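You operate a simulated robot arm through the tools that you are given. There is no shell and no other tool.

Carry out the task below with a simulated robot arm. There is one attempt and no reset: what you move stays moved.

Task
Test the orange roller on the run-out tester and leave it there.
Fine: red roller off first, on to the empty yellow ring; press zero once, then turn the wheel till the lamp lights.

The check looks at the end state, three seconds after you hand in, the way a careful person would. Anything else that was tipped, shoved, dropped, spilled or broken makes it a failure.

Robot
A 6-joint arm with a two-finger parallel gripper, fixed in place. Base frame: the origin is at the foot of the arm, x ahead of it, y to its left, z up; the work surface is at about z = 860. Readings come in mm, rad, newtons and seconds.
With the tool pointing down near the work surface it reaches from about 360 to 760 mm from the base axis. Its first joint turns from -1.152 to 1.152 rad. Payload 2.45 kg.
The tool frame sits at the grasp point between the pads (the TCP): z along the fingers, y along the line on which they close. The tips reach 24 mm beyond it. Largest opening 68 mm; finger width 17, thickness 10; the body of the gripper, 40 by 70 mm, starts 41 mm behind the TCP.
Orientation is that of the tool frame in the base frame, as a unit quaternion [x, y, z, w]. With the fingers straight down and closing along the base's y, the tool's x points along the base's -x, its y along +y and its z along -z.

Tools
- The arm moves only by the tool arm_command. Its argument "moves" is one flat list of numbers, 7 for each row, row after row: the turn, a rotation vector about the base's x, y, z in units of 6 degrees (1.0 is 6 degrees), then the shift along the base's x, y, z in units of 50 mm (1.0 is 50 mm), then the opening, from 0 (shut) to 1 (fully open). In form: [ax, ay, az, x, y, z, fingers, ax, ay, az, x, y, z, fingers, ...]. A call has 1 to 20 rows; each row shifts and turns the commanded pose from where the row before left it. A call with a number of a shift or a turn outside -1 to 1 is refused whole. Rows are played at 5 a second. More than 50 mm and 0.15 rad between two rows, or a gripper value outside its range, and nothing of the call is played. Where a pose cannot be reached the arm comes as near as it can. A force on the tool above 50 N (or 10 N above the force at the start of the call, whichever is more), or a blocked arm, ends the call early, and 0.2 s more pass. Each finger travels about 108 mm/s and halts on what it meets, pressing with about 38 N; the grip force reading is that of the motor and also rises with nothing between the fingers. The clock runs only during rows and for 0.2 s after the last one: add rows that do not move to give the fingers time. It gives the time, the measured TCP pose, the force on the tool (base axes), the opening and the grip force at its end, in the units of the frame above (readings bear some noise), with the torque about the TCP (base axes, N m) and any sound that the robot's microphone picked up, and new pictures: "show" is both (left out), scene, wrist or none.
- Cameras (640 x 400 px; columns grow to the right, rows downward): "scene" is fixed at [182.1, 425.9, 1470.1]; the picture's right is [-0.61, -0.80, 0.00], its down [-0.42, 0.32, -0.85] and it looks along [0.68, -0.52, -0.52] (base axes); focal length 335 px, centre (320, 200). "wrist" rides on the gripper at [84, 11, -75] in the tool frame; the picture's right is [-0.13, 0.99, 0.00], its down [-0.60, -0.08, -0.79] and it looks along [-0.79, -0.10, 0.61] (tool axes); focal length 251 px, centre (320, 200). There is no depth. A picture from a camera that has moved, and an enlarged one, comes with that camera's place and axes in the base frame and with its lens.
- inspect(camera, box): a new picture of the part [left, top, right, bottom] of that camera's present view, enlarged. It takes no simulated time.
- sign_off(): hands the job in; it is judged then, once.

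Places have to be worked out from the pictures, the camera data and where the tool is seen. Open the gripper and draw the arm clear of the work before you hand the job in, unless the task says otherwise.

The tools are called after ">>>" as name(argument=value, ...) on one line, values as JSON. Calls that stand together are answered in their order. arm_command: Moves the arm, as the interface text tells. Its arguments: {"type":"object","properties":{"moves":{"type":"array","items":{"type":"number"}},"show":{"type":"string","enum":["both","scene","wrist","none"]}},"required":["moves"]} The other tools are called the same way: inspect (camera, box) takes an enlarged picture of a part of a camera's view; sign_off () hands the job in.

At the start:

```text
time_s: 0.0
tool_pos: [455.1, -121.0, 1210.5]
orientation: [-0.002, 1.0, 0.001, -0.001]
ft_force: [0.1, 0.5, -1.3]
moment: [0.02, 0.02, 0.0]
width: 68.0
grip_force: 0.1
```

scene: 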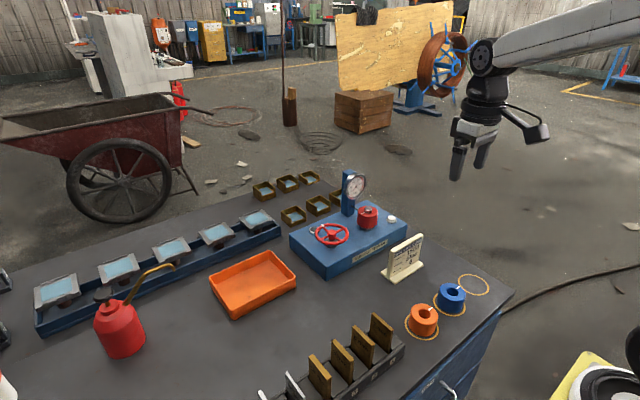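
wrist: 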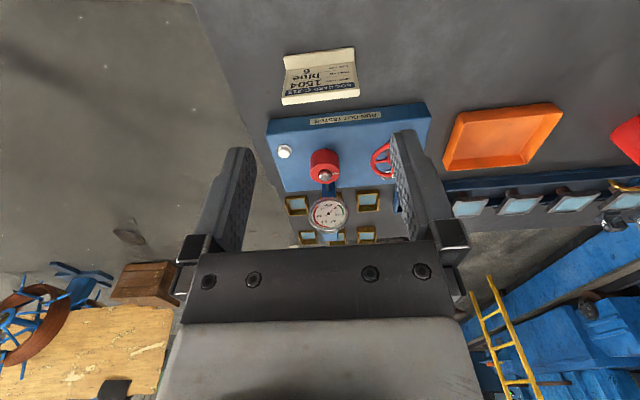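

The start pictures show the tester (blue box) with the red roller, a red handwheel and a white button, plus the orange and blue rollers on rings and an empty yellow ring. I will take enlarged views before moving anything.

>>> inspect(camera="scene", box=[280, 160, 420, 290])

>>> inspect(camera="scene", box=[380, 220, 520, 350])

>>> inspect(camera="wrist", box=[250, 40, 450, 240])

```text
3.08 times, centred on (350, 225) of scene
camera zoom: at [182.1, 425.9, 1470.1], right [-0.61, -0.8, 0.0], down [-0.42, 0.32, -0.85], along [0.68, -0.52, -0.52], focal length 1029 px, centre (228, 123)
```

zoom: 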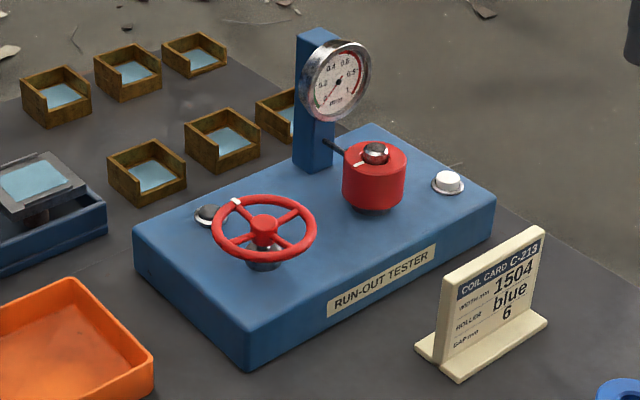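

```text
3.08 times, centred on (450, 285) of scene
camera zoom: at [182.1, 425.9, 1470.1], right [-0.61, -0.8, 0.0], down [-0.42, 0.32, -0.85], along [0.68, -0.52, -0.52], focal length 1029 px, centre (-80, -62)
```

zoom: 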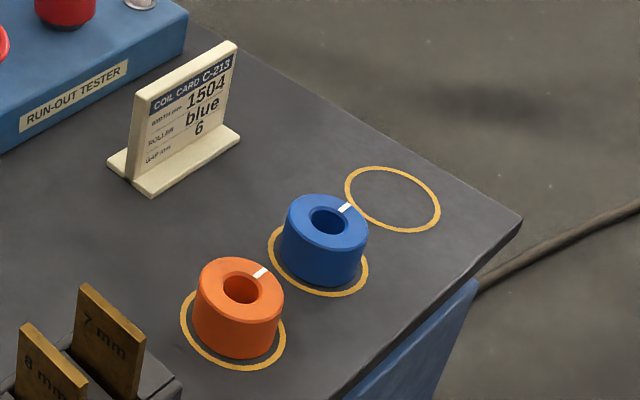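

```text
2.00 times, centred on (350, 140) of wrist
camera zoom: at [372.1, -109.6, 1287.1], right [0.13, 0.99, 0.0], down [0.61, -0.08, 0.79], along [0.79, -0.1, -0.61], focal length 503 px, centre (260, 320)
```

zoom: 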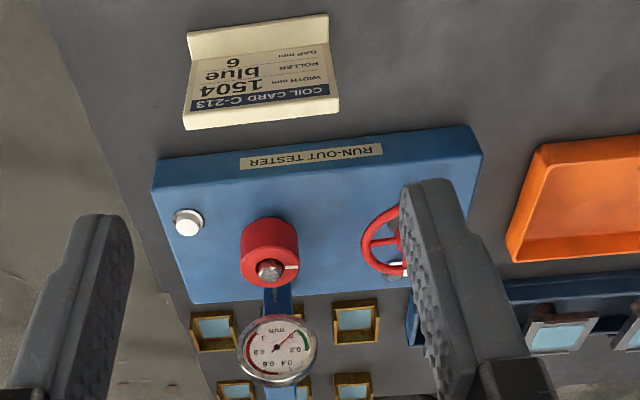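

The tester is at the far side: red roller at about (712, -144), dial post just beyond it in +x, white zero button beside it, and a dark lamp by the wheel. The rings sit near x=424 at y=-36, -139 and -243 (the empty one). I'll move to a mid-height pose to see the tester better.

>>> arm_command(moves=[0, 0, 0, 0.725, -0.095, -0.5, 1, 0, 0, 0, 0.725, -0.095, -0.5, 1, 0, 0, 0, 0.725, -0.095, -0.5, 1, 0, 0, 0, 0.725, -0.095, -0.5, 1])

```text
time_s: 1.0
tool_pos: [600.2, -140.0, 1111.6]
orientation: [0.0, 1.0, -0.001, -0.001]
ft_force: [0.0, -0.1, -0.3]
moment: [-0.04, 0.03, 0.02]
width: 68.1
grip_force: 0.1
camera wrist: at [517.3, -128.5, 1187.3], right [0.13, 0.99, 0.0], down [0.6, -0.08, 0.79], along [0.79, -0.1, -0.61], focal length 251 px, centre (320, 200)
```

scene: 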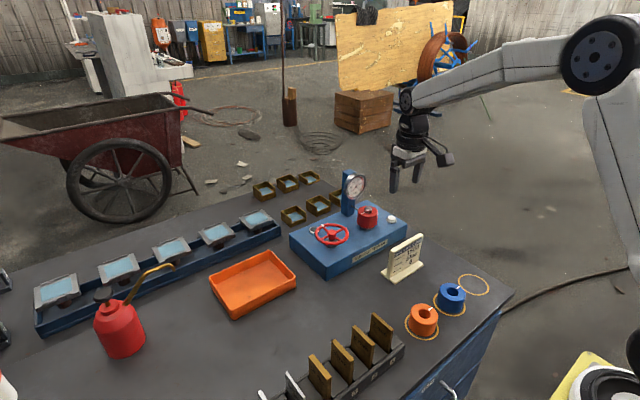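
wrist: 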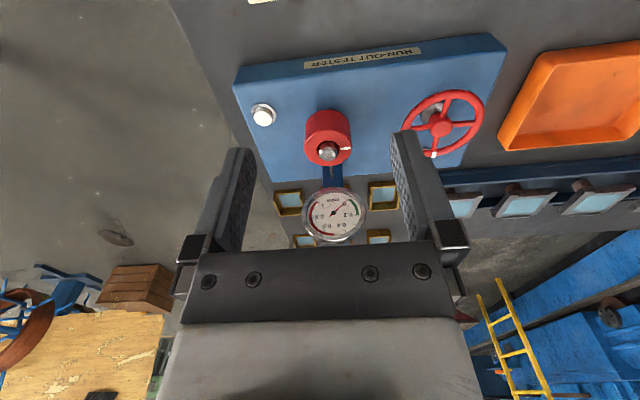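

The wrist view now shows the tester well. I will enlarge it to read the dial, button, spindle and wheel.

>>> inspect(camera="wrist", box=[230, 80, 390, 180])

>>> inspect(camera="wrist", box=[270, 150, 400, 250])

>>> inspect(camera="wrist", box=[380, 30, 520, 180])

>>> inspect(camera="scene", box=[330, 160, 410, 240])

```text
4.00 times, centred on (310, 130) of wrist
camera zoom: at [517.3, -128.5, 1187.3], right [0.13, 0.99, 0.0], down [0.6, -0.08, 0.79], along [0.79, -0.1, -0.61], focal length 1006 px, centre (360, 480)
```

zoom: 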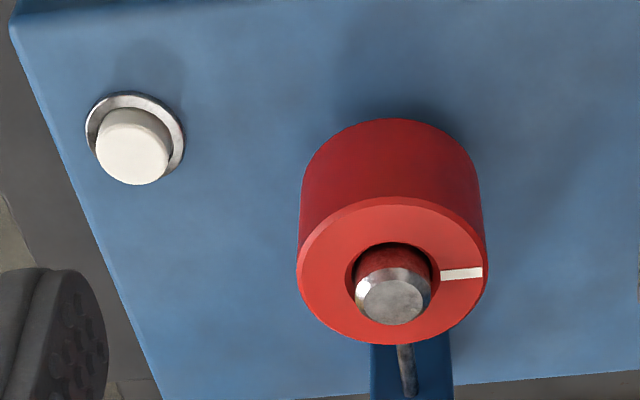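

```text
4.00 times, centred on (335, 200) of wrist
camera zoom: at [517.3, -128.5, 1187.3], right [0.13, 0.99, 0.0], down [0.6, -0.08, 0.79], along [0.79, -0.1, -0.61], focal length 1006 px, centre (260, 200)
```

zoom: 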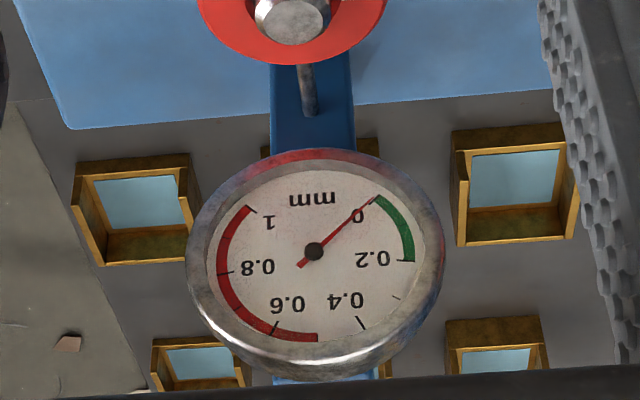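

```text
2.67 times, centred on (450, 105) of wrist
camera zoom: at [517.3, -128.5, 1187.3], right [0.13, 0.99, 0.0], down [0.6, -0.08, 0.79], along [0.79, -0.1, -0.61], focal length 670 px, centre (-27, 453)
```

zoom: 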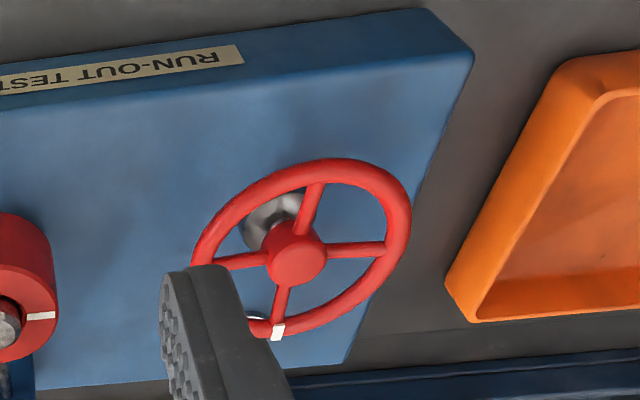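

```text
5.00 times, centred on (370, 200) of scene
camera zoom: at [182.1, 425.9, 1470.1], right [-0.61, -0.8, 0.0], down [-0.42, 0.32, -0.85], along [0.68, -0.52, -0.52], focal length 1673 px, centre (70, 200)
```

zoom: 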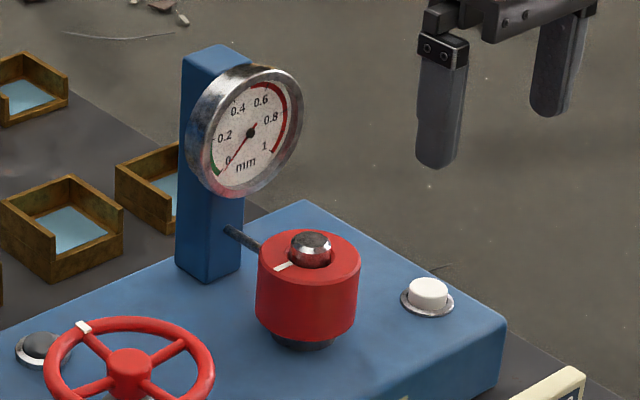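

From the two views I put the spindle tip at (712.3, -144.6, 973.5), the roller at z 923–962 with a diameter near 56, the button top at about (689, -221, 922), and the wheel hub at (710, -15, 950). I'll check how thick the hand is above the fingers so that it clears the dial.

>>> inspect(camera="scene", box=[370, 60, 490, 200])

>>> inspect(camera="scene", box=[395, 260, 505, 345])

```text
2.86 times, centred on (430, 130) of scene
camera zoom: at [182.1, 425.9, 1470.1], right [-0.61, -0.8, 0.0], down [-0.42, 0.32, -0.85], along [0.68, -0.52, -0.52], focal length 956 px, centre (6, 400)
```

zoom: 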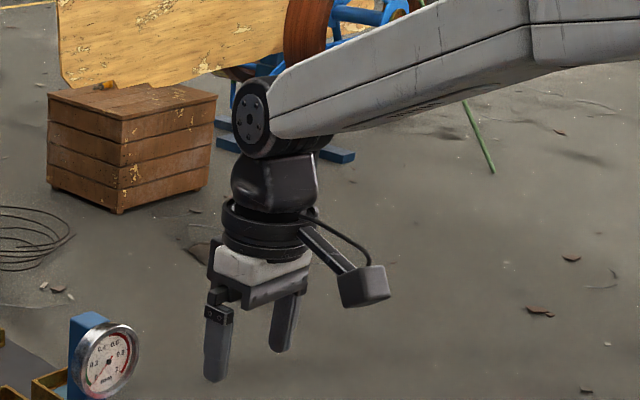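

```text
4.71 times, centred on (450, 302) of scene
camera zoom: at [182.1, 425.9, 1470.1], right [-0.61, -0.8, 0.0], down [-0.42, 0.32, -0.85], along [0.68, -0.52, -0.52], focal length 1574 px, centre (-292, -282)
```

zoom: 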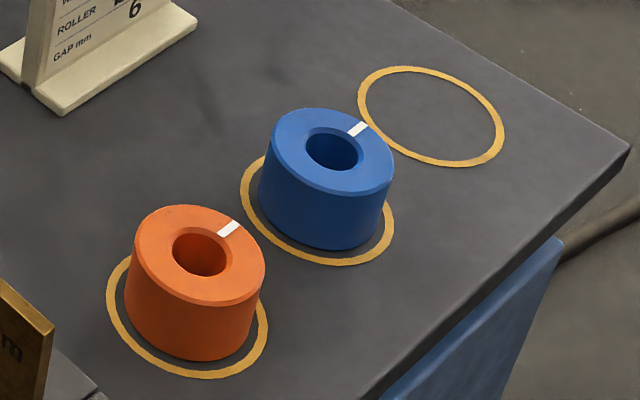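

The wrist flange is about 70 mm wide and starts some 85 mm above the TCP, so it would pass close to the dial. I'll lean the hand back by 10° about y, which is the closing axis and so harmless to the grip, and hover over the red roller with the tips above the spindle.

>>> arm_command(moves=[0, -0.5556, 0, 0.747, -0.031, -0.477, 1, 0, -0.5556, 0, 0.747, -0.031, -0.477, 1, 0, -0.5556, 0, 0.747, -0.031, -0.477, 1, 0, 0, 0, 0, 0, 0, 1])

```text
time_s: 2.0
tool_pos: [712.4, -143.5, 1040.4]
orientation: [-0.001, 0.996, 0.0, 0.087]
ft_force: [0.3, -0.9, -0.4]
moment: [-0.01, 0.0, -0.02]
width: 68.0
grip_force: 0.0
camera wrist: at [618.0, -132.8, 1099.8], right [0.13, 0.99, 0.02], down [0.46, -0.08, 0.89], along [0.88, -0.1, -0.46], focal length 251 px, centre (320, 200)
```

scene: 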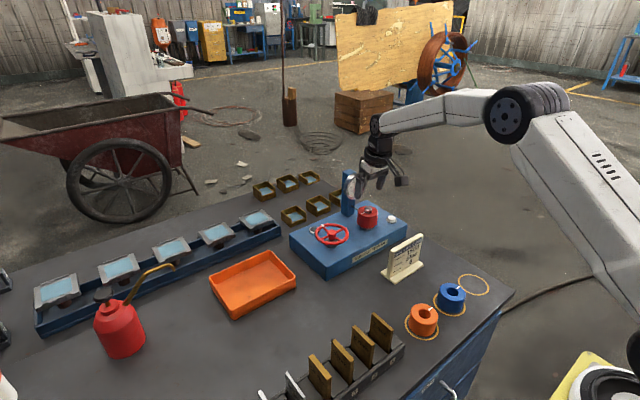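
wrist: 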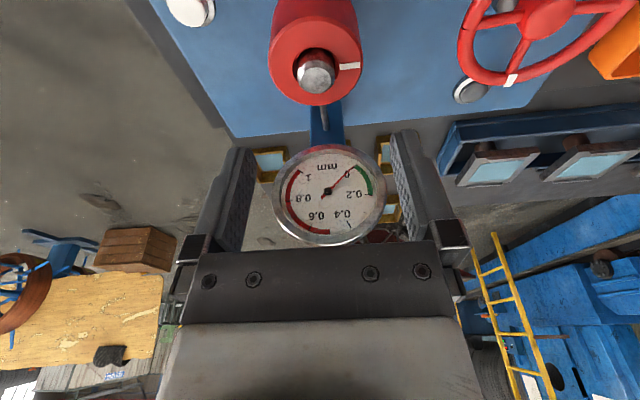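

The hover looks aligned and the dial is clear of the hand. I'll zoom in to refine the roller axis against the TCP.

>>> inspect(camera="wrist", box=[240, 0, 400, 120])

>>> inspect(camera="scene", box=[320, 120, 420, 240])

```text
3.33 times, centred on (320, 60) of wrist
camera zoom: at [618.0, -132.8, 1099.8], right [0.13, 0.99, 0.02], down [0.46, -0.08, 0.89], along [0.88, -0.1, -0.46], focal length 838 px, centre (320, 667)
```

zoom: 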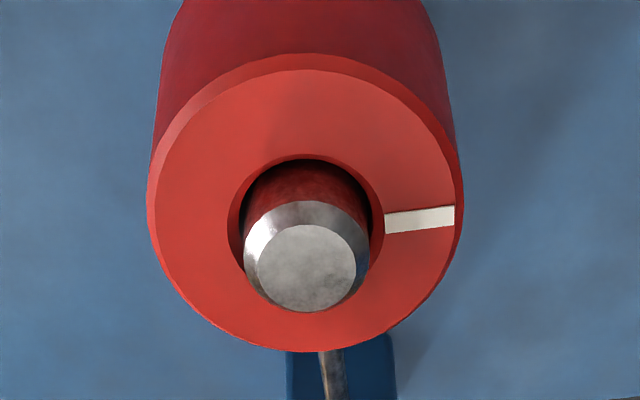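

```text
3.33 times, centred on (370, 180) of scene
camera zoom: at [182.1, 425.9, 1470.1], right [-0.61, -0.8, 0.0], down [-0.42, 0.32, -0.85], along [0.68, -0.52, -0.52], focal length 1115 px, centre (153, 267)
```

zoom: 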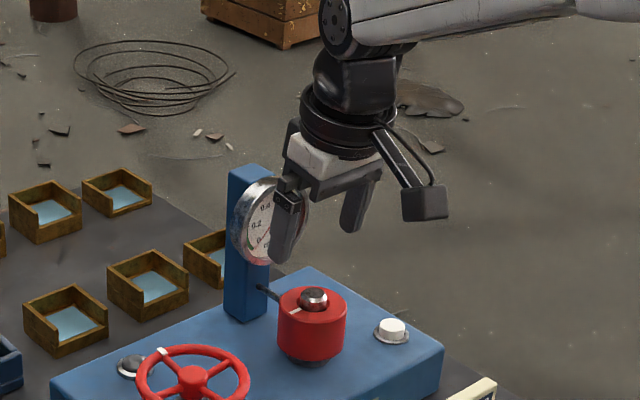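

The zoomed view puts the spindle axis at (712.3, -144.5), matching the commanded TCP within a millimetre. I'll descend in small steps to z≈945 with the fingers fully open.

>>> arm_command(moves=[0, 0, 0, 0, 0, -0.477, 1, 0, 0, 0, 0, 0, -0.477, 1, 0, 0, 0, 0, 0, -0.477, 1, 0, 0, 0, 0, 0, -0.477, 1, 0, 0, 0, 0, 0, 0, 1])

```text
time_s: 3.2
tool_pos: [713.4, -145.2, 944.6]
orientation: [0.0, 0.996, 0.0, 0.086]
ft_force: [0.3, -0.1, -0.1]
moment: [-0.01, 0.02, 0.02]
width: 67.9
grip_force: 0.0
camera wrist: at [617.5, -134.0, 1004.4], right [0.13, 0.99, 0.02], down [0.46, -0.08, 0.89], along [0.88, -0.1, -0.46], focal length 251 px, centre (320, 200)
```

scene: 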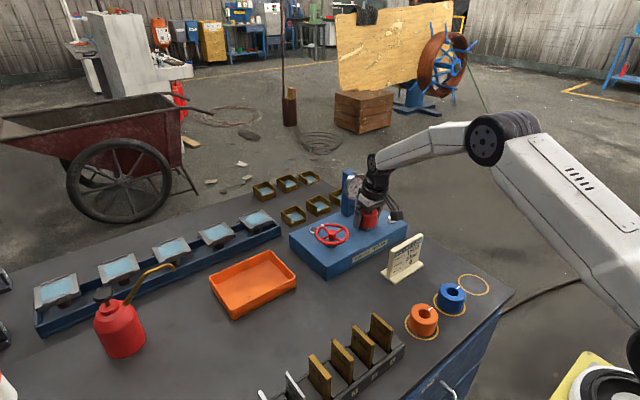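
wrist: 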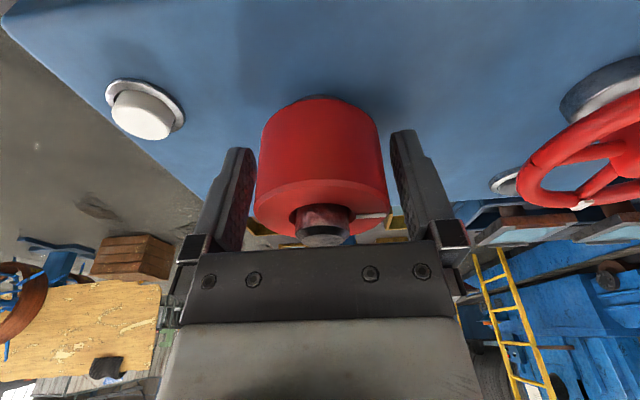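

The roller sits between the fingers with clearance on both sides and no contact force. I'll close on it.

>>> arm_command(moves=[0, 0, 0, 0, 0, 0, 0.5, 0, 0, 0, 0, 0, 0, 0.5, 0, 0, 0, 0, 0, 0, 0.5])

>>> inspect(camera="wrist", box=[230, 80, 420, 260])

```text
time_s: 4.0
tool_pos: [712.9, -144.3, 944.2]
orientation: [-0.001, 0.996, 0.0, 0.086]
ft_force: [-0.5, -0.1, -0.1]
moment: [-0.01, -0.02, 0.02]
width: 54.0
grip_force: 38.1
camera wrist: at [617.4, -134.0, 1004.6], right [0.13, 0.99, 0.02], down [0.46, -0.08, 0.89], along [0.88, -0.1, -0.47], focal length 251 px, centre (320, 200)
```

scene: 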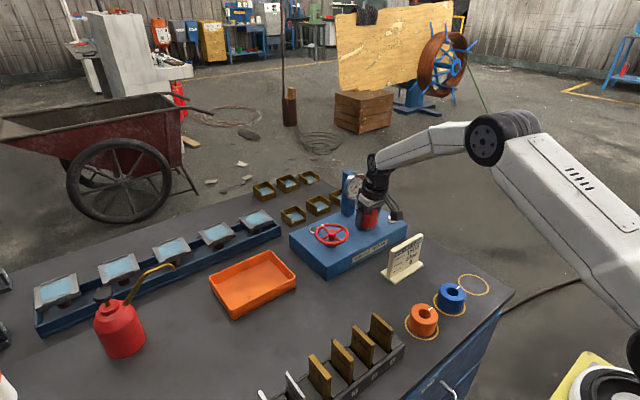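
wrist: 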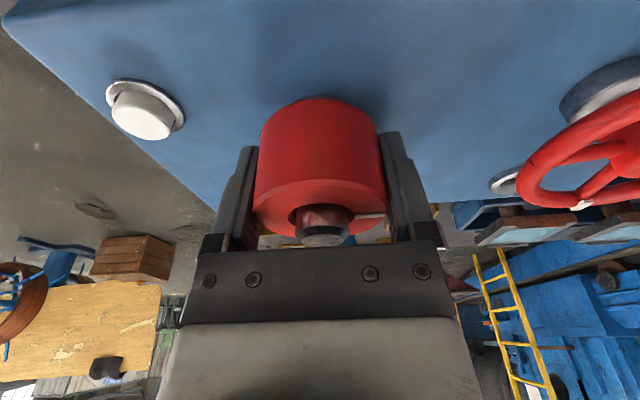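

```text
2.22 times, centred on (325, 170) of wrist
camera zoom: at [617.4, -134.0, 1004.6], right [0.13, 0.99, 0.02], down [0.46, -0.08, 0.89], along [0.88, -0.1, -0.47], focal length 559 px, centre (309, 267)
```

zoom: 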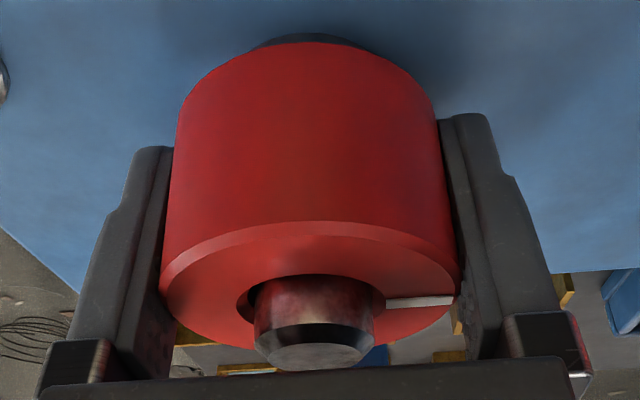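

Gripped at 54 mm with 38 N and negligible side force. I'll lift straight up off the spindle, about 110 mm, starting gently.

>>> arm_command(moves=[0, 0, 0, 0, 0, 0.1, 0.5, 0, 0, 0, 0, 0, 0.2, 0.5, 0, 0, 0, 0, 0, 0.3, 0.5, 0, 0, 0, 0, 0, 0.4, 0.5, 0, 0, 0, 0, 0, 0.4, 0.5, 0, 0, 0, 0, 0, 0.4, 0.5, 0, 0, 0, 0, 0, 0.4, 0.5])

```text
time_s: 5.6
tool_pos: [712.0, -145.3, 1055.6]
orientation: [-0.001, 0.996, 0.001, 0.086]
ft_force: [-0.2, 0.7, -2.0]
moment: [0.0, -0.02, 0.01]
width: 53.8
grip_force: 38.5
camera wrist: at [617.1, -133.7, 1115.3], right [0.13, 0.99, 0.02], down [0.46, -0.08, 0.89], along [0.88, -0.1, -0.46], focal length 251 px, centre (320, 200)
```

scene: 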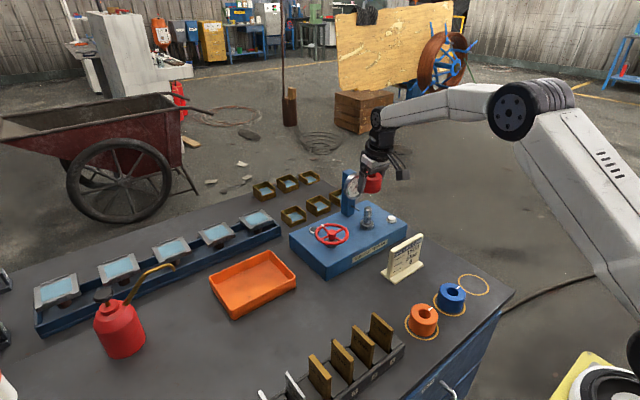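
wrist: 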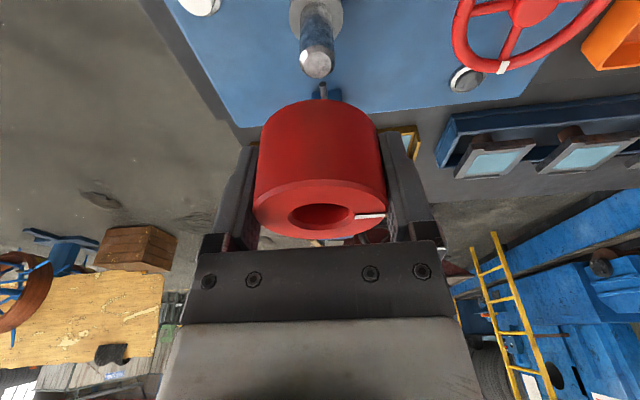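

The red roller is off the spindle and held firmly (about 2 N of weight). I'll look at the bare spindle and seat before moving away.

>>> inspect(camera="wrist", box=[250, 0, 400, 120])

>>> inspect(camera="scene", box=[300, 160, 420, 260])

```text
3.33 times, centred on (325, 60) of wrist
camera zoom: at [617.1, -133.7, 1115.3], right [0.13, 0.99, 0.02], down [0.46, -0.08, 0.89], along [0.88, -0.1, -0.46], focal length 838 px, centre (303, 667)
```

zoom: 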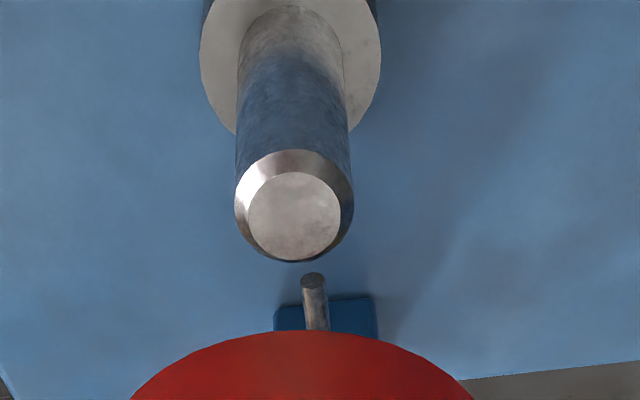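

```text
4.00 times, centred on (360, 210) of scene
camera zoom: at [182.2, 425.9, 1470.1], right [-0.61, -0.8, 0.0], down [-0.42, 0.32, -0.85], along [0.68, -0.52, -0.52], focal length 1338 px, centre (160, 160)
```

zoom: 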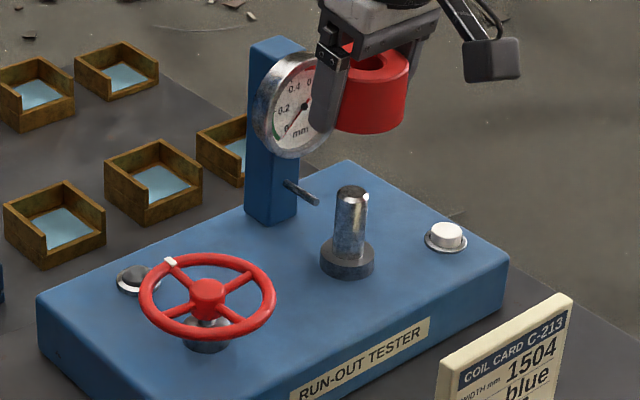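

The spindle stands on a seat collar with the stylus beside it, both intact. I'll carry the red roller at this height back to a point short of the empty ring, so the wrist camera can see the ring.

>>> arm_command(moves=[0, 0, 0, -0.88, -0.23, 0, 0.5, 0, 0, 0, -0.88, -0.23, 0, 0.5, 0, 0, 0, -0.88, -0.23, 0, 0.5, 0, 0, 0, -0.88, -0.23, 0, 0.5, 0, 0, 0, -0.88, -0.23, 0, 0.5, 0, 0, 0, -0.88, -0.23, 0, 0.5, 0, 0, 0, -0.88, -0.23, 0, 0.5, 0, 0, 0, -0.88, -0.23, 0, 0.5, 0, 0, 0, 0, 0, 0, 0.5])

```text
time_s: 7.6
tool_pos: [360.1, -237.8, 1054.2]
orientation: [-0.001, 0.996, 0.001, 0.086]
ft_force: [-0.2, 0.1, -2.2]
moment: [-0.02, -0.02, -0.04]
width: 54.1
grip_force: 38.2
camera wrist: at [264.3, -225.6, 1114.8], right [0.13, 0.99, 0.02], down [0.46, -0.08, 0.89], along [0.88, -0.1, -0.46], focal length 251 px, centre (320, 200)
```

scene: 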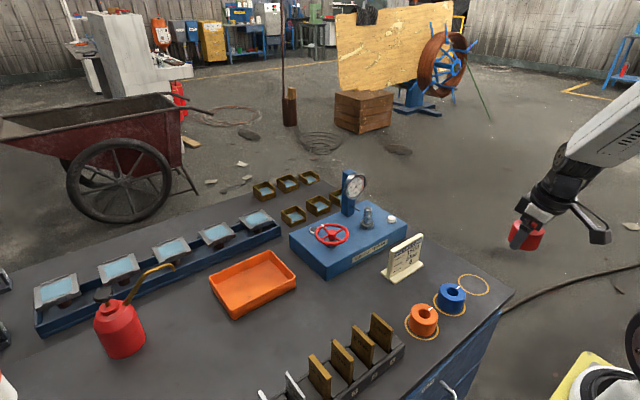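
wrist: 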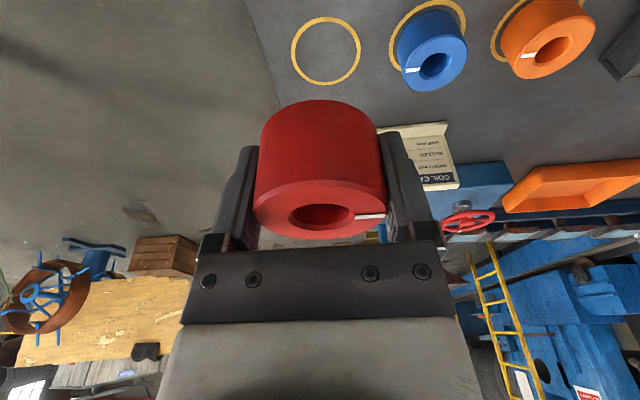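

The empty ring, blue and orange rollers are all in the wrist view now. I'll enlarge that part to fix the ring centre and the orange roller's place.

>>> inspect(camera="wrist", box=[280, 0, 400, 100])

>>> inspect(camera="wrist", box=[380, 0, 620, 120])

```text
4.00 times, centred on (340, 50) of wrist
camera zoom: at [264.3, -225.6, 1114.8], right [0.13, 0.99, 0.02], down [0.46, -0.08, 0.89], along [0.88, -0.1, -0.46], focal length 1006 px, centre (240, 800)
```

zoom: 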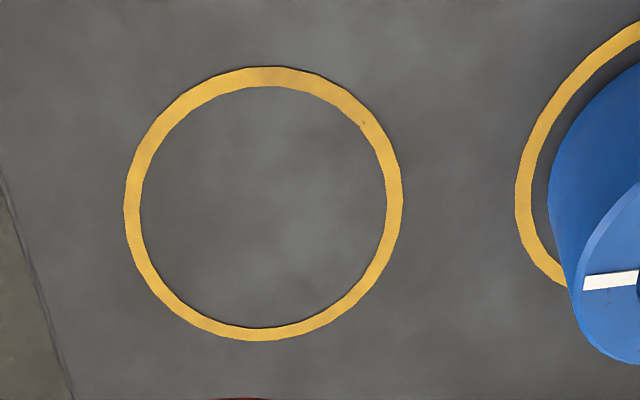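

```text
2.67 times, centred on (500, 60) of wrist
camera zoom: at [264.3, -225.6, 1114.8], right [0.13, 0.99, 0.02], down [0.46, -0.08, 0.89], along [0.88, -0.1, -0.46], focal length 670 px, centre (-160, 573)
```

zoom: 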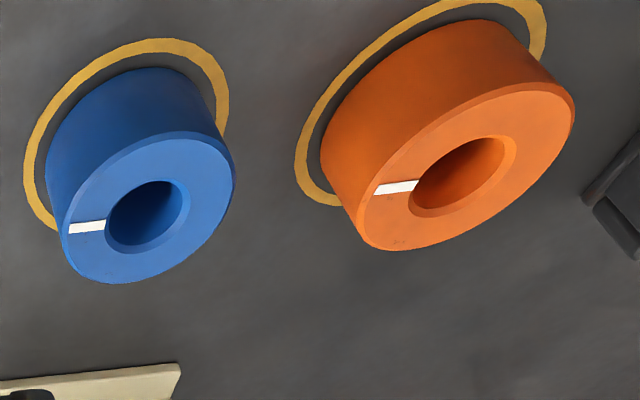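

Using refined camera axes, the empty ring's centre works out at about (426.6, -235.5) on the table, with an outer diameter near 72. The fingertips reach slightly lower than the roller's bottom in this grip, so I will come down in stages and watch; first to above the ring.

>>> arm_command(moves=[0, 0, 0, 0.44, 0.008, -0.667, 0.5, 0, 0, 0, 0.44, 0.008, -0.667, 0.5, 0, 0, 0, 0.44, 0.008, -0.667, 0.5, 0, 0, 0, 0, 0, 0, 0.5])

>>> inspect(camera="scene", box=[410, 180, 550, 310])

```text
time_s: 8.6
tool_pos: [424.9, -235.7, 953.3]
orientation: [0.0, 0.996, 0.001, 0.086]
ft_force: [0.6, 0.4, -1.3]
moment: [0.0, 0.01, 0.01]
width: 54.3
grip_force: 37.7
camera wrist: at [330.9, -223.9, 1013.4], right [0.13, 0.99, 0.02], down [0.46, -0.08, 0.89], along [0.88, -0.1, -0.46], focal length 251 px, centre (320, 200)
```

scene: 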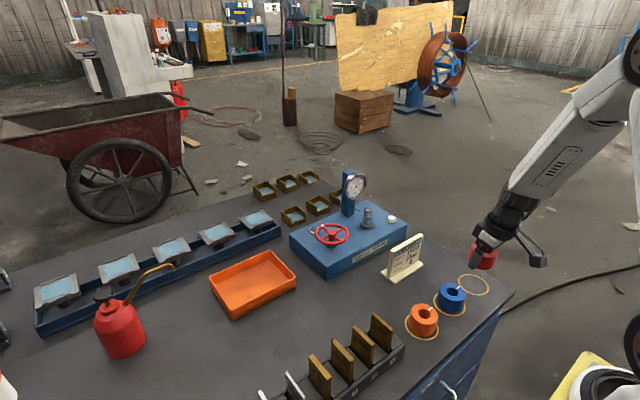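
wrist: 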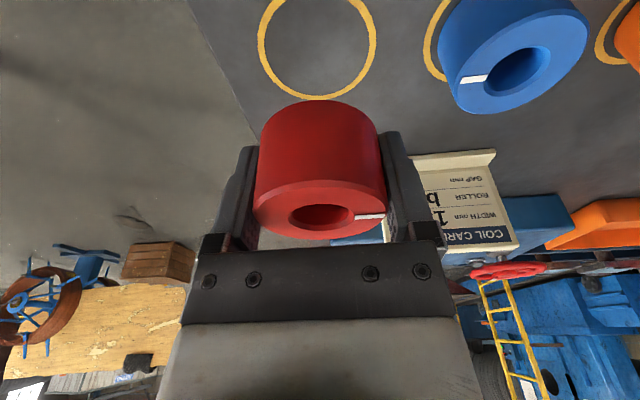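

```text
3.08 times, centred on (480, 245) of scene
camera zoom: at [182.2, 425.9, 1470.1], right [-0.61, -0.8, 0.0], down [-0.42, 0.32, -0.85], along [0.68, -0.52, -0.52], focal length 1029 px, centre (-172, 62)
```

zoom: 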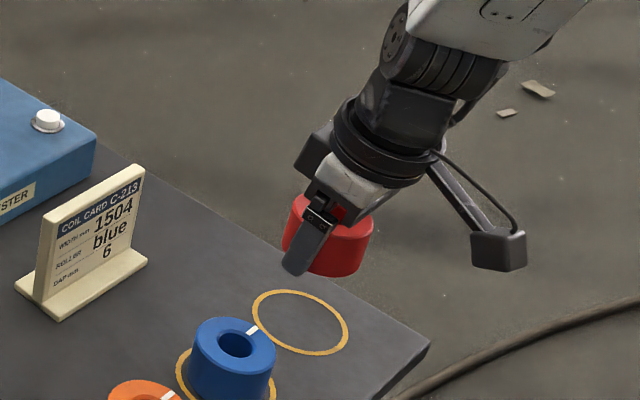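

The roller is over the ring and the neighbouring blue roller is well clear. I'll shift 1 mm in y and descend to about z=887, which should leave the fingertips a couple of millimetres above the table.

>>> arm_command(moves=[0, 0, 0, 0, 0.018, -0.4, 0.5, 0, 0, 0, 0, 0, -0.4, 0.5, 0, 0, 0, 0, 0, -0.3, 0.5, 0, 0, 0, 0, 0, -0.2, 0.5, 0, 0, 0, 0, 0, -0.04, 0.5, 0, 0, 0, 0, 0, 0, 0.5])

>>> inspect(camera="scene", box=[430, 230, 530, 310])

>>> inspect(camera="wrist", box=[220, 40, 420, 200])

```text
time_s: 10.0
tool_pos: [426.3, -235.6, 886.9]
orientation: [-0.001, 0.996, 0.001, 0.086]
ft_force: [0.5, -0.1, -2.3]
moment: [0.04, 0.01, 0.03]
width: 53.9
grip_force: 38.0
camera wrist: at [331.2, -223.6, 947.2], right [0.13, 0.99, 0.02], down [0.46, -0.08, 0.89], along [0.88, -0.1, -0.46], focal length 251 px, centre (320, 200)
```

scene: 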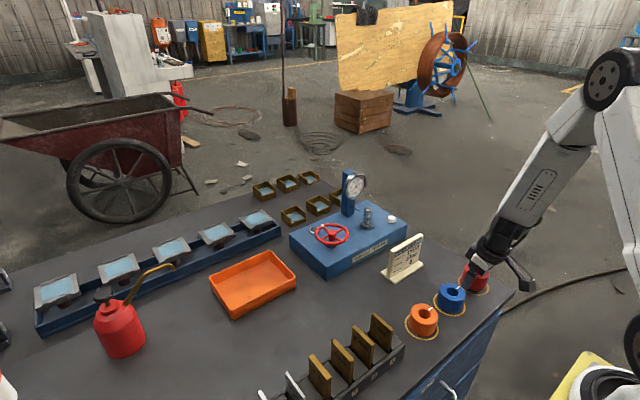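
wrist: 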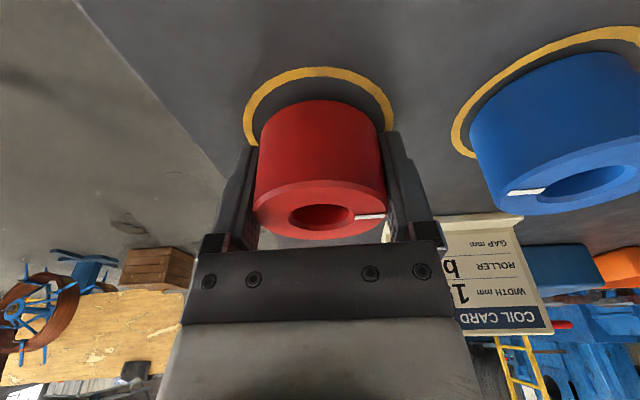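

```text
5.00 times, centred on (480, 270) of scene
camera zoom: at [182.2, 425.9, 1470.1], right [-0.61, -0.8, 0.0], down [-0.42, 0.32, -0.85], along [0.68, -0.52, -0.52], focal length 1673 px, centre (-480, -150)
```

zoom: 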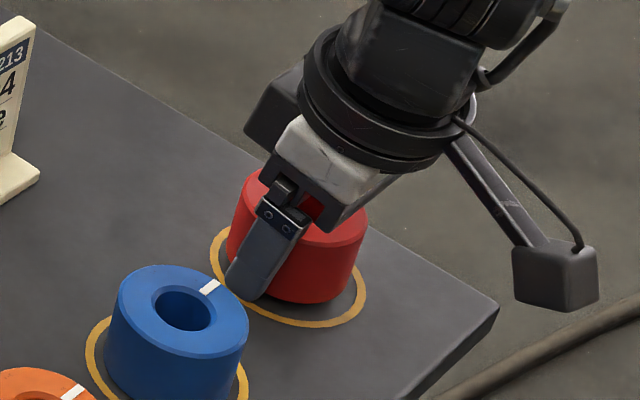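

```text
2.50 times, centred on (320, 120) of wrist
camera zoom: at [331.2, -223.6, 947.2], right [0.13, 0.99, 0.02], down [0.46, -0.08, 0.89], along [0.88, -0.1, -0.46], focal length 629 px, centre (320, 400)
```

zoom: 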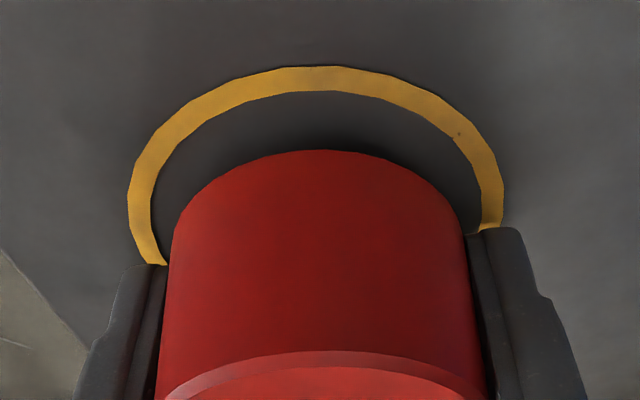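

The roller hangs a few millimetres above the ring and centred in it. I'll lower another 1.5 mm and watch the force for fingertip contact.

>>> arm_command(moves=[0, 0, 0, 0, 0, -0.015, 0.5, 0, 0, 0, 0, 0, -0.015, 0.5, 0, 0, 0, 0, 0, 0, 0.5], show="wrist")

>>> inspect(camera="scene", box=[455, 255, 505, 305])

```text
time_s: 10.8
tool_pos: [424.5, -234.0, 886.1]
orientation: [-0.001, 0.996, 0.0, 0.087]
ft_force: [-0.6, 0.8, -2.5]
moment: [-0.02, -0.02, 0.0]
width: 53.8
grip_force: 38.2
camera wrist: at [331.1, -223.3, 945.9], right [0.13, 0.99, 0.02], down [0.46, -0.08, 0.89], along [0.88, -0.1, -0.46], focal length 251 px, centre (320, 200)
```

wrist: 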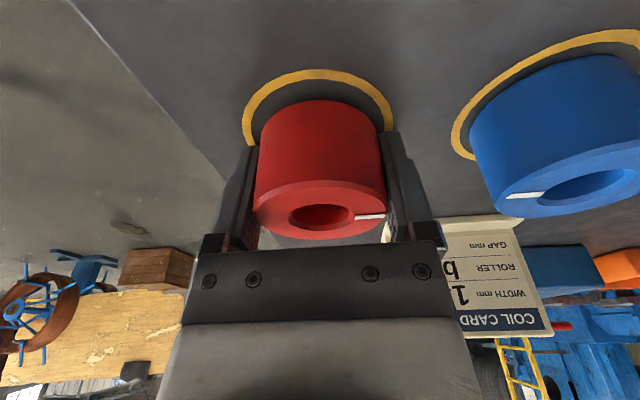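

```text
8.00 times, centred on (480, 280) of scene
camera zoom: at [182.2, 425.9, 1470.1], right [-0.61, -0.8, 0.0], down [-0.42, 0.32, -0.85], along [0.68, -0.52, -0.52], focal length 2676 px, centre (-960, -440)
```

zoom: 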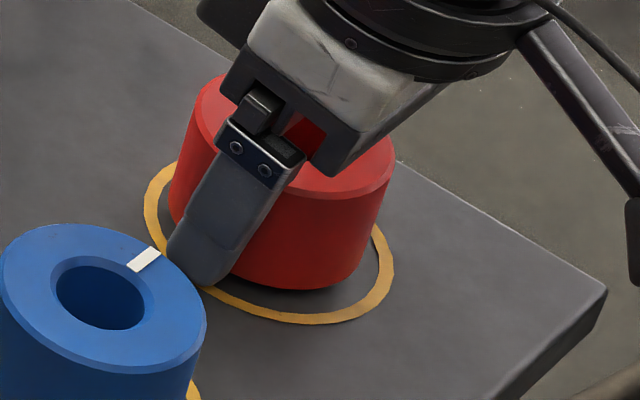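

Still no fingertip contact (force is just the weight). Two more half-millimetre steps to close the gap further.

>>> arm_command(moves=[0, 0, 0, 0, 0, -0.01, 0.5, 0, 0, 0, 0, 0, -0.01, 0.5, 0, 0, 0, 0, 0, 0, 0.5], show="none")

```text
time_s: 11.6
tool_pos: [426.7, -235.5, 885.2]
orientation: [-0.001, 0.996, 0.0, 0.087]
ft_force: [-4.7, 3.6, 12.3]
moment: [0.27, 0.17, 0.09]
width: 54.2
grip_force: 38.4
```

Contact: about 14 N upward, so the tips (or roller) have met the table. I'll back off 0.4 mm and ease the fingers open slightly so the roller settles between the pads, then open fully.

>>> arm_command(moves=[0, 0, 0, 0, 0, 0.008, 0.5, 0, 0, 0, 0, 0, 0, 0.82, 0, 0, 0, 0, 0, 0, 0.84, 0, 0, 0, 0, 0, 0, 0.84])

>>> inspect(camera="scene", box=[455, 255, 505, 305])

```text
time_s: 12.6
tool_pos: [427.0, -235.0, 885.1]
orientation: [-0.001, 0.996, -0.001, 0.086]
ft_force: [-2.6, -3.0, 5.4]
moment: [0.12, 0.07, 0.11]
width: 54.9
grip_force: 0.1
camera wrist: at [331.0, -223.5, 945.2], right [0.13, 0.99, 0.02], down [0.46, -0.08, 0.89], along [0.88, -0.1, -0.46], focal length 251 px, centre (320, 200)
```

scene: 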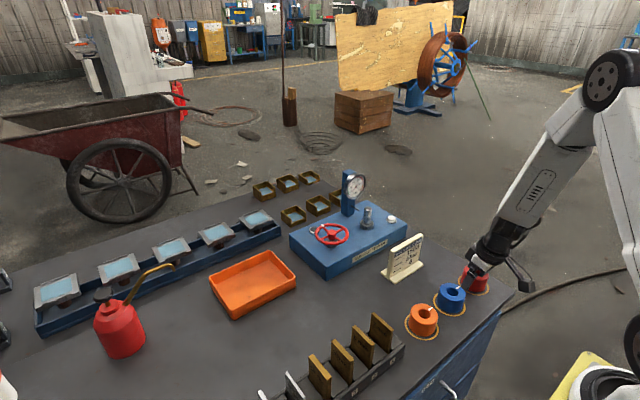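
wrist: 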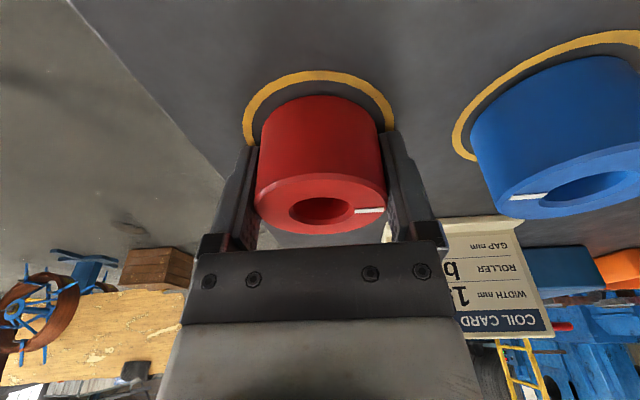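

```text
8.00 times, centred on (480, 280) of scene
camera zoom: at [182.0, 425.9, 1470.1], right [-0.61, -0.8, 0.0], down [-0.42, 0.32, -0.85], along [0.68, -0.52, -0.52], focal length 2676 px, centre (-960, -440)
```

zoom: 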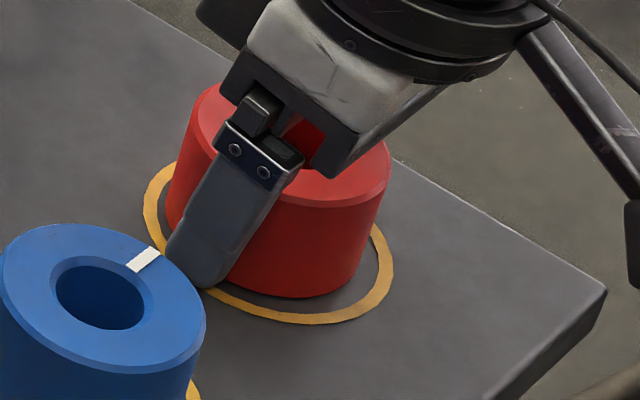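

The red roller has settled onto the table upright in its ring, with grip force at zero. I'll raise half a millimetre, open fully, then back straight up.

>>> arm_command(moves=[0, 0, 0, 0, 0, 0.01, 1, 0, 0, 0, 0, 0, 0.01, 1, 0, 0, 0, 0, 0, 0, 1, 0, 0, 0, 0, 0, 0, 1])

>>> inspect(camera="wrist", box=[220, 40, 420, 250])

```text
time_s: 13.6
tool_pos: [427.1, -235.0, 884.0]
orientation: [0.0, 0.996, 0.0, 0.086]
ft_force: [0.2, -0.5, -0.7]
moment: [0.01, -0.02, -0.02]
width: 68.0
grip_force: 0.0
camera wrist: at [331.0, -223.5, 946.1], right [0.13, 0.99, 0.02], down [0.46, -0.08, 0.89], along [0.88, -0.1, -0.46], focal length 251 px, centre (320, 200)
```

scene: 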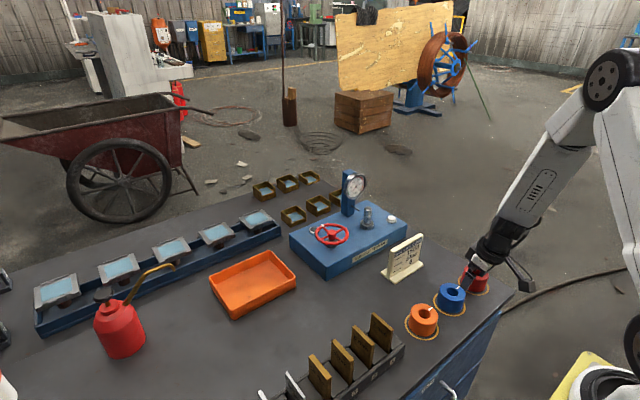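
wrist: 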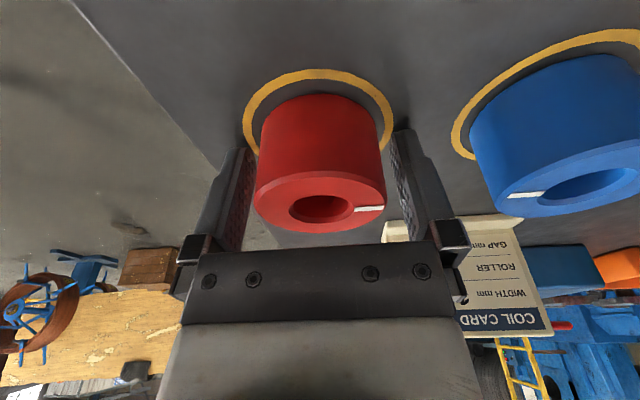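

```text
1.90 times, centred on (320, 145) of wrist
camera zoom: at [331.0, -223.5, 946.1], right [0.13, 0.99, 0.02], down [0.46, -0.08, 0.89], along [0.88, -0.1, -0.46], focal length 479 px, centre (320, 305)
```

zoom: 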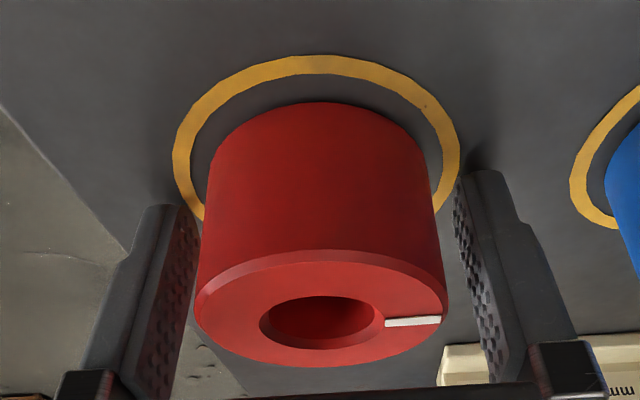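

The red roller stands free inside its ring and the pads are open. I'll rise straight up, then travel over to a viewing point short of the orange roller.

>>> arm_command(moves=[0, 0, 0, 0, 0, 0.2, 1, 0, 0, 0, 0, 0, 0.5, 1, 0, 0, 0, 0, 0, 0.8, 1, 0, 0, 0, 0, 0, 0.8, 1, 0, 0, 0, -0.246, 0.794, 0, 1, 0, 0, 0, -0.246, 0.794, 0, 1, 0, 0, 0, -0.246, 0.794, 0, 1, 0, 0, 0, -0.246, 0.794, 0, 1, 0, 0, 0, -0.246, 0.794, 0, 1, 0, 0, 0, 0, 0, 0, 1])

>>> inspect(camera="scene", box=[395, 240, 525, 350])

>>> inspect(camera="wrist", box=[220, 0, 420, 140])

```text
time_s: 15.8
tool_pos: [382.0, -40.1, 1002.2]
orientation: [-0.001, 0.996, 0.0, 0.085]
ft_force: [0.7, -0.1, -0.7]
moment: [0.01, 0.05, -0.01]
width: 67.9
grip_force: 0.0
out of reach, approached as far as the arm can: row 9
camera wrist: at [286.4, -27.2, 1062.9], right [0.13, 0.99, 0.02], down [0.46, -0.08, 0.88], along [0.88, -0.1, -0.47], focal length 251 px, centre (320, 200)
```

scene: 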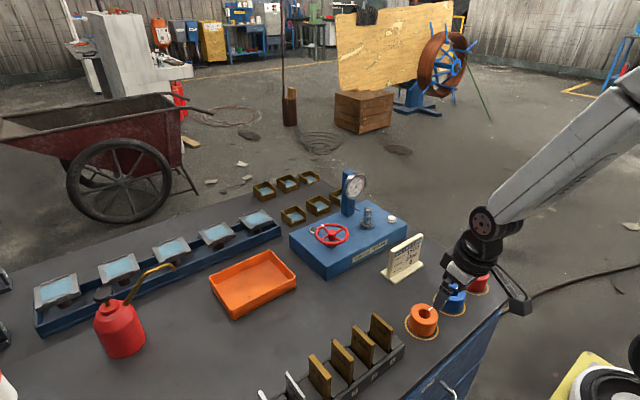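
wrist: 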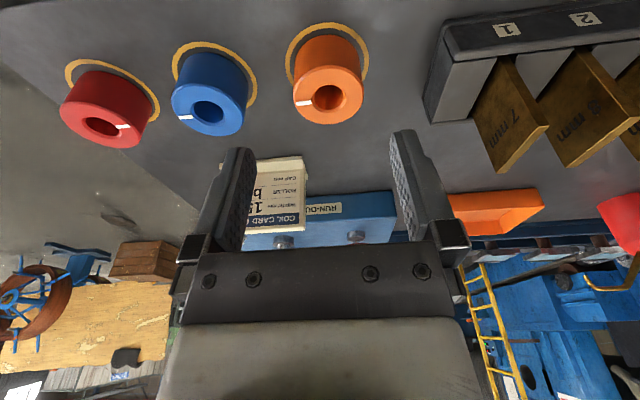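

```text
3.64 times, centred on (460, 295) of scene
camera zoom: at [182.1, 425.9, 1470.1], right [-0.61, -0.8, 0.0], down [-0.42, 0.32, -0.85], along [0.68, -0.52, -0.52], focal length 1216 px, centre (-189, -146)
```

zoom: 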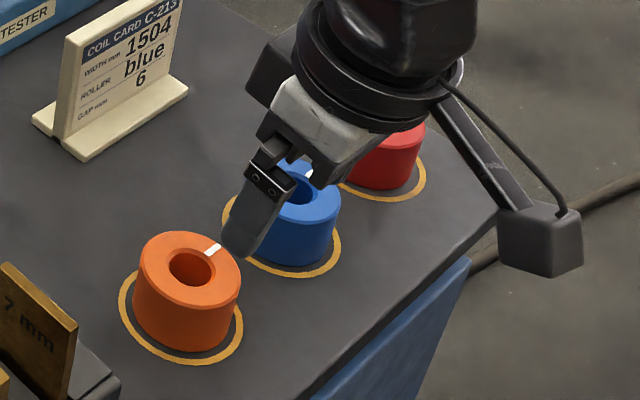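

```text
2.86 times, centred on (320, 70) of wrist
camera zoom: at [286.4, -27.2, 1062.9], right [0.13, 0.99, 0.02], down [0.46, -0.08, 0.88], along [0.88, -0.1, -0.47], focal length 718 px, centre (320, 571)
```

zoom: 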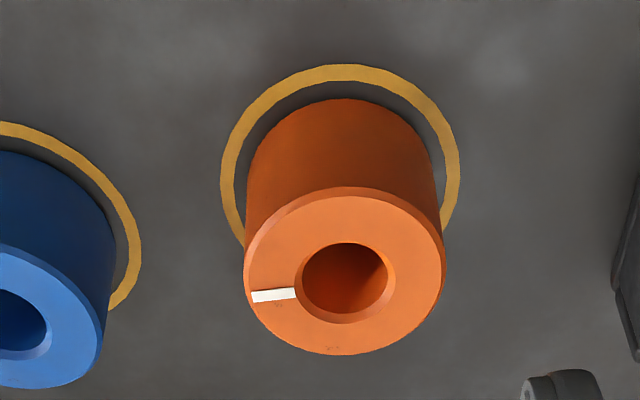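

The arm stopped slightly short (382, -40) because that viewpoint is at its near limit, but nothing is amiss. From both views the orange roller axis is at about (426.5, -35.2); I'll move forward to hover over it and check the true pose.

>>> arm_command(moves=[0, 0, 0, 0.5, 0, 0, 1, 0, 0, 0, 0.5, 0.0, 0, 1, 0, 0, 0, 0, 0, 0, 1, 0, 0, 0, 0, 0, 0, 1])

```text
time_s: 16.8
tool_pos: [430.3, -38.7, 1001.7]
orientation: [0.0, 0.996, 0.0, 0.086]
ft_force: [-1.0, 0.1, -0.3]
moment: [0.0, 0.02, -0.01]
width: 68.0
grip_force: 0.0
camera wrist: at [335.8, -27.5, 1062.2], right [0.13, 0.99, 0.02], down [0.46, -0.08, 0.89], along [0.88, -0.1, -0.46], focal length 251 px, centre (320, 200)
```

scene: 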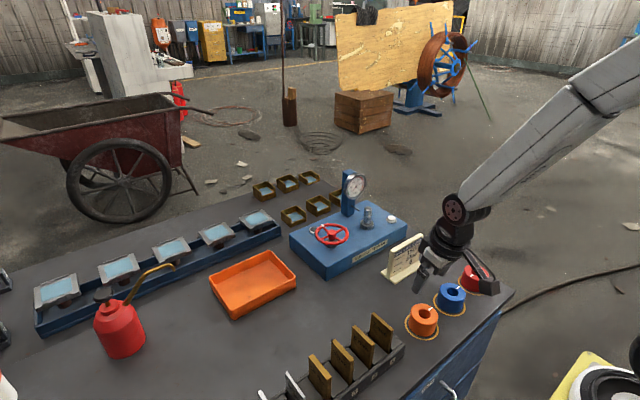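
wrist: 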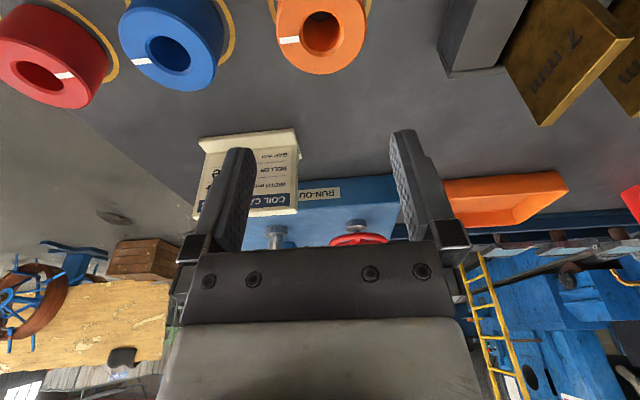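

The commanded pose was clipped, so I now judge the TCP at about (431, -38.7, 1001.8). I'll zoom on the orange roller to get its offset precisely.

>>> inspect(camera="wrist", box=[260, 0, 380, 80])

>>> inspect(camera="scene", box=[400, 240, 480, 350])

```text
5.00 times, centred on (320, 40) of wrist
camera zoom: at [335.8, -27.5, 1062.2], right [0.13, 0.99, 0.02], down [0.46, -0.08, 0.89], along [0.88, -0.1, -0.46], focal length 1257 px, centre (320, 1000)
```

zoom: 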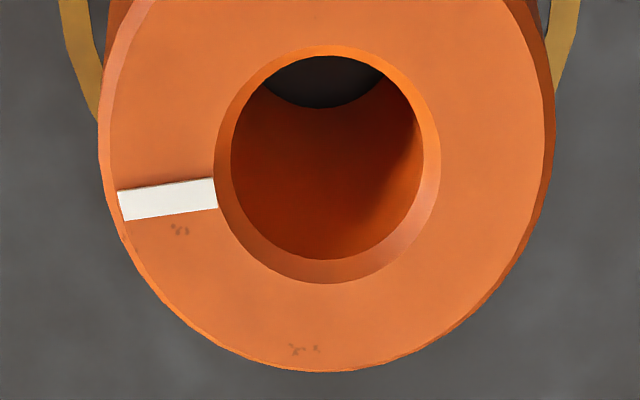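

```text
3.64 times, centred on (440, 295) of scene
camera zoom: at [182.1, 425.9, 1470.1], right [-0.61, -0.8, 0.0], down [-0.42, 0.32, -0.85], along [0.68, -0.52, -0.52], focal length 1216 px, centre (-116, -146)
```

zoom: 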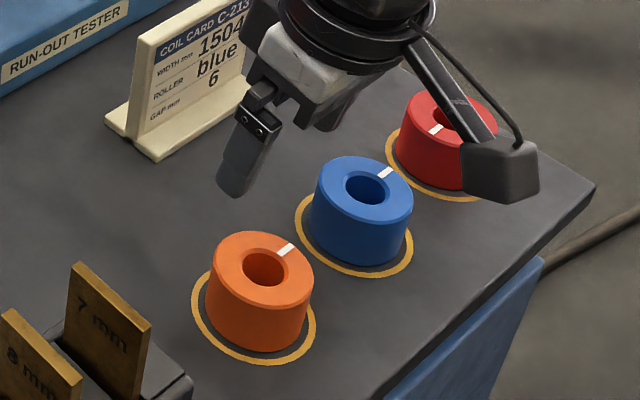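

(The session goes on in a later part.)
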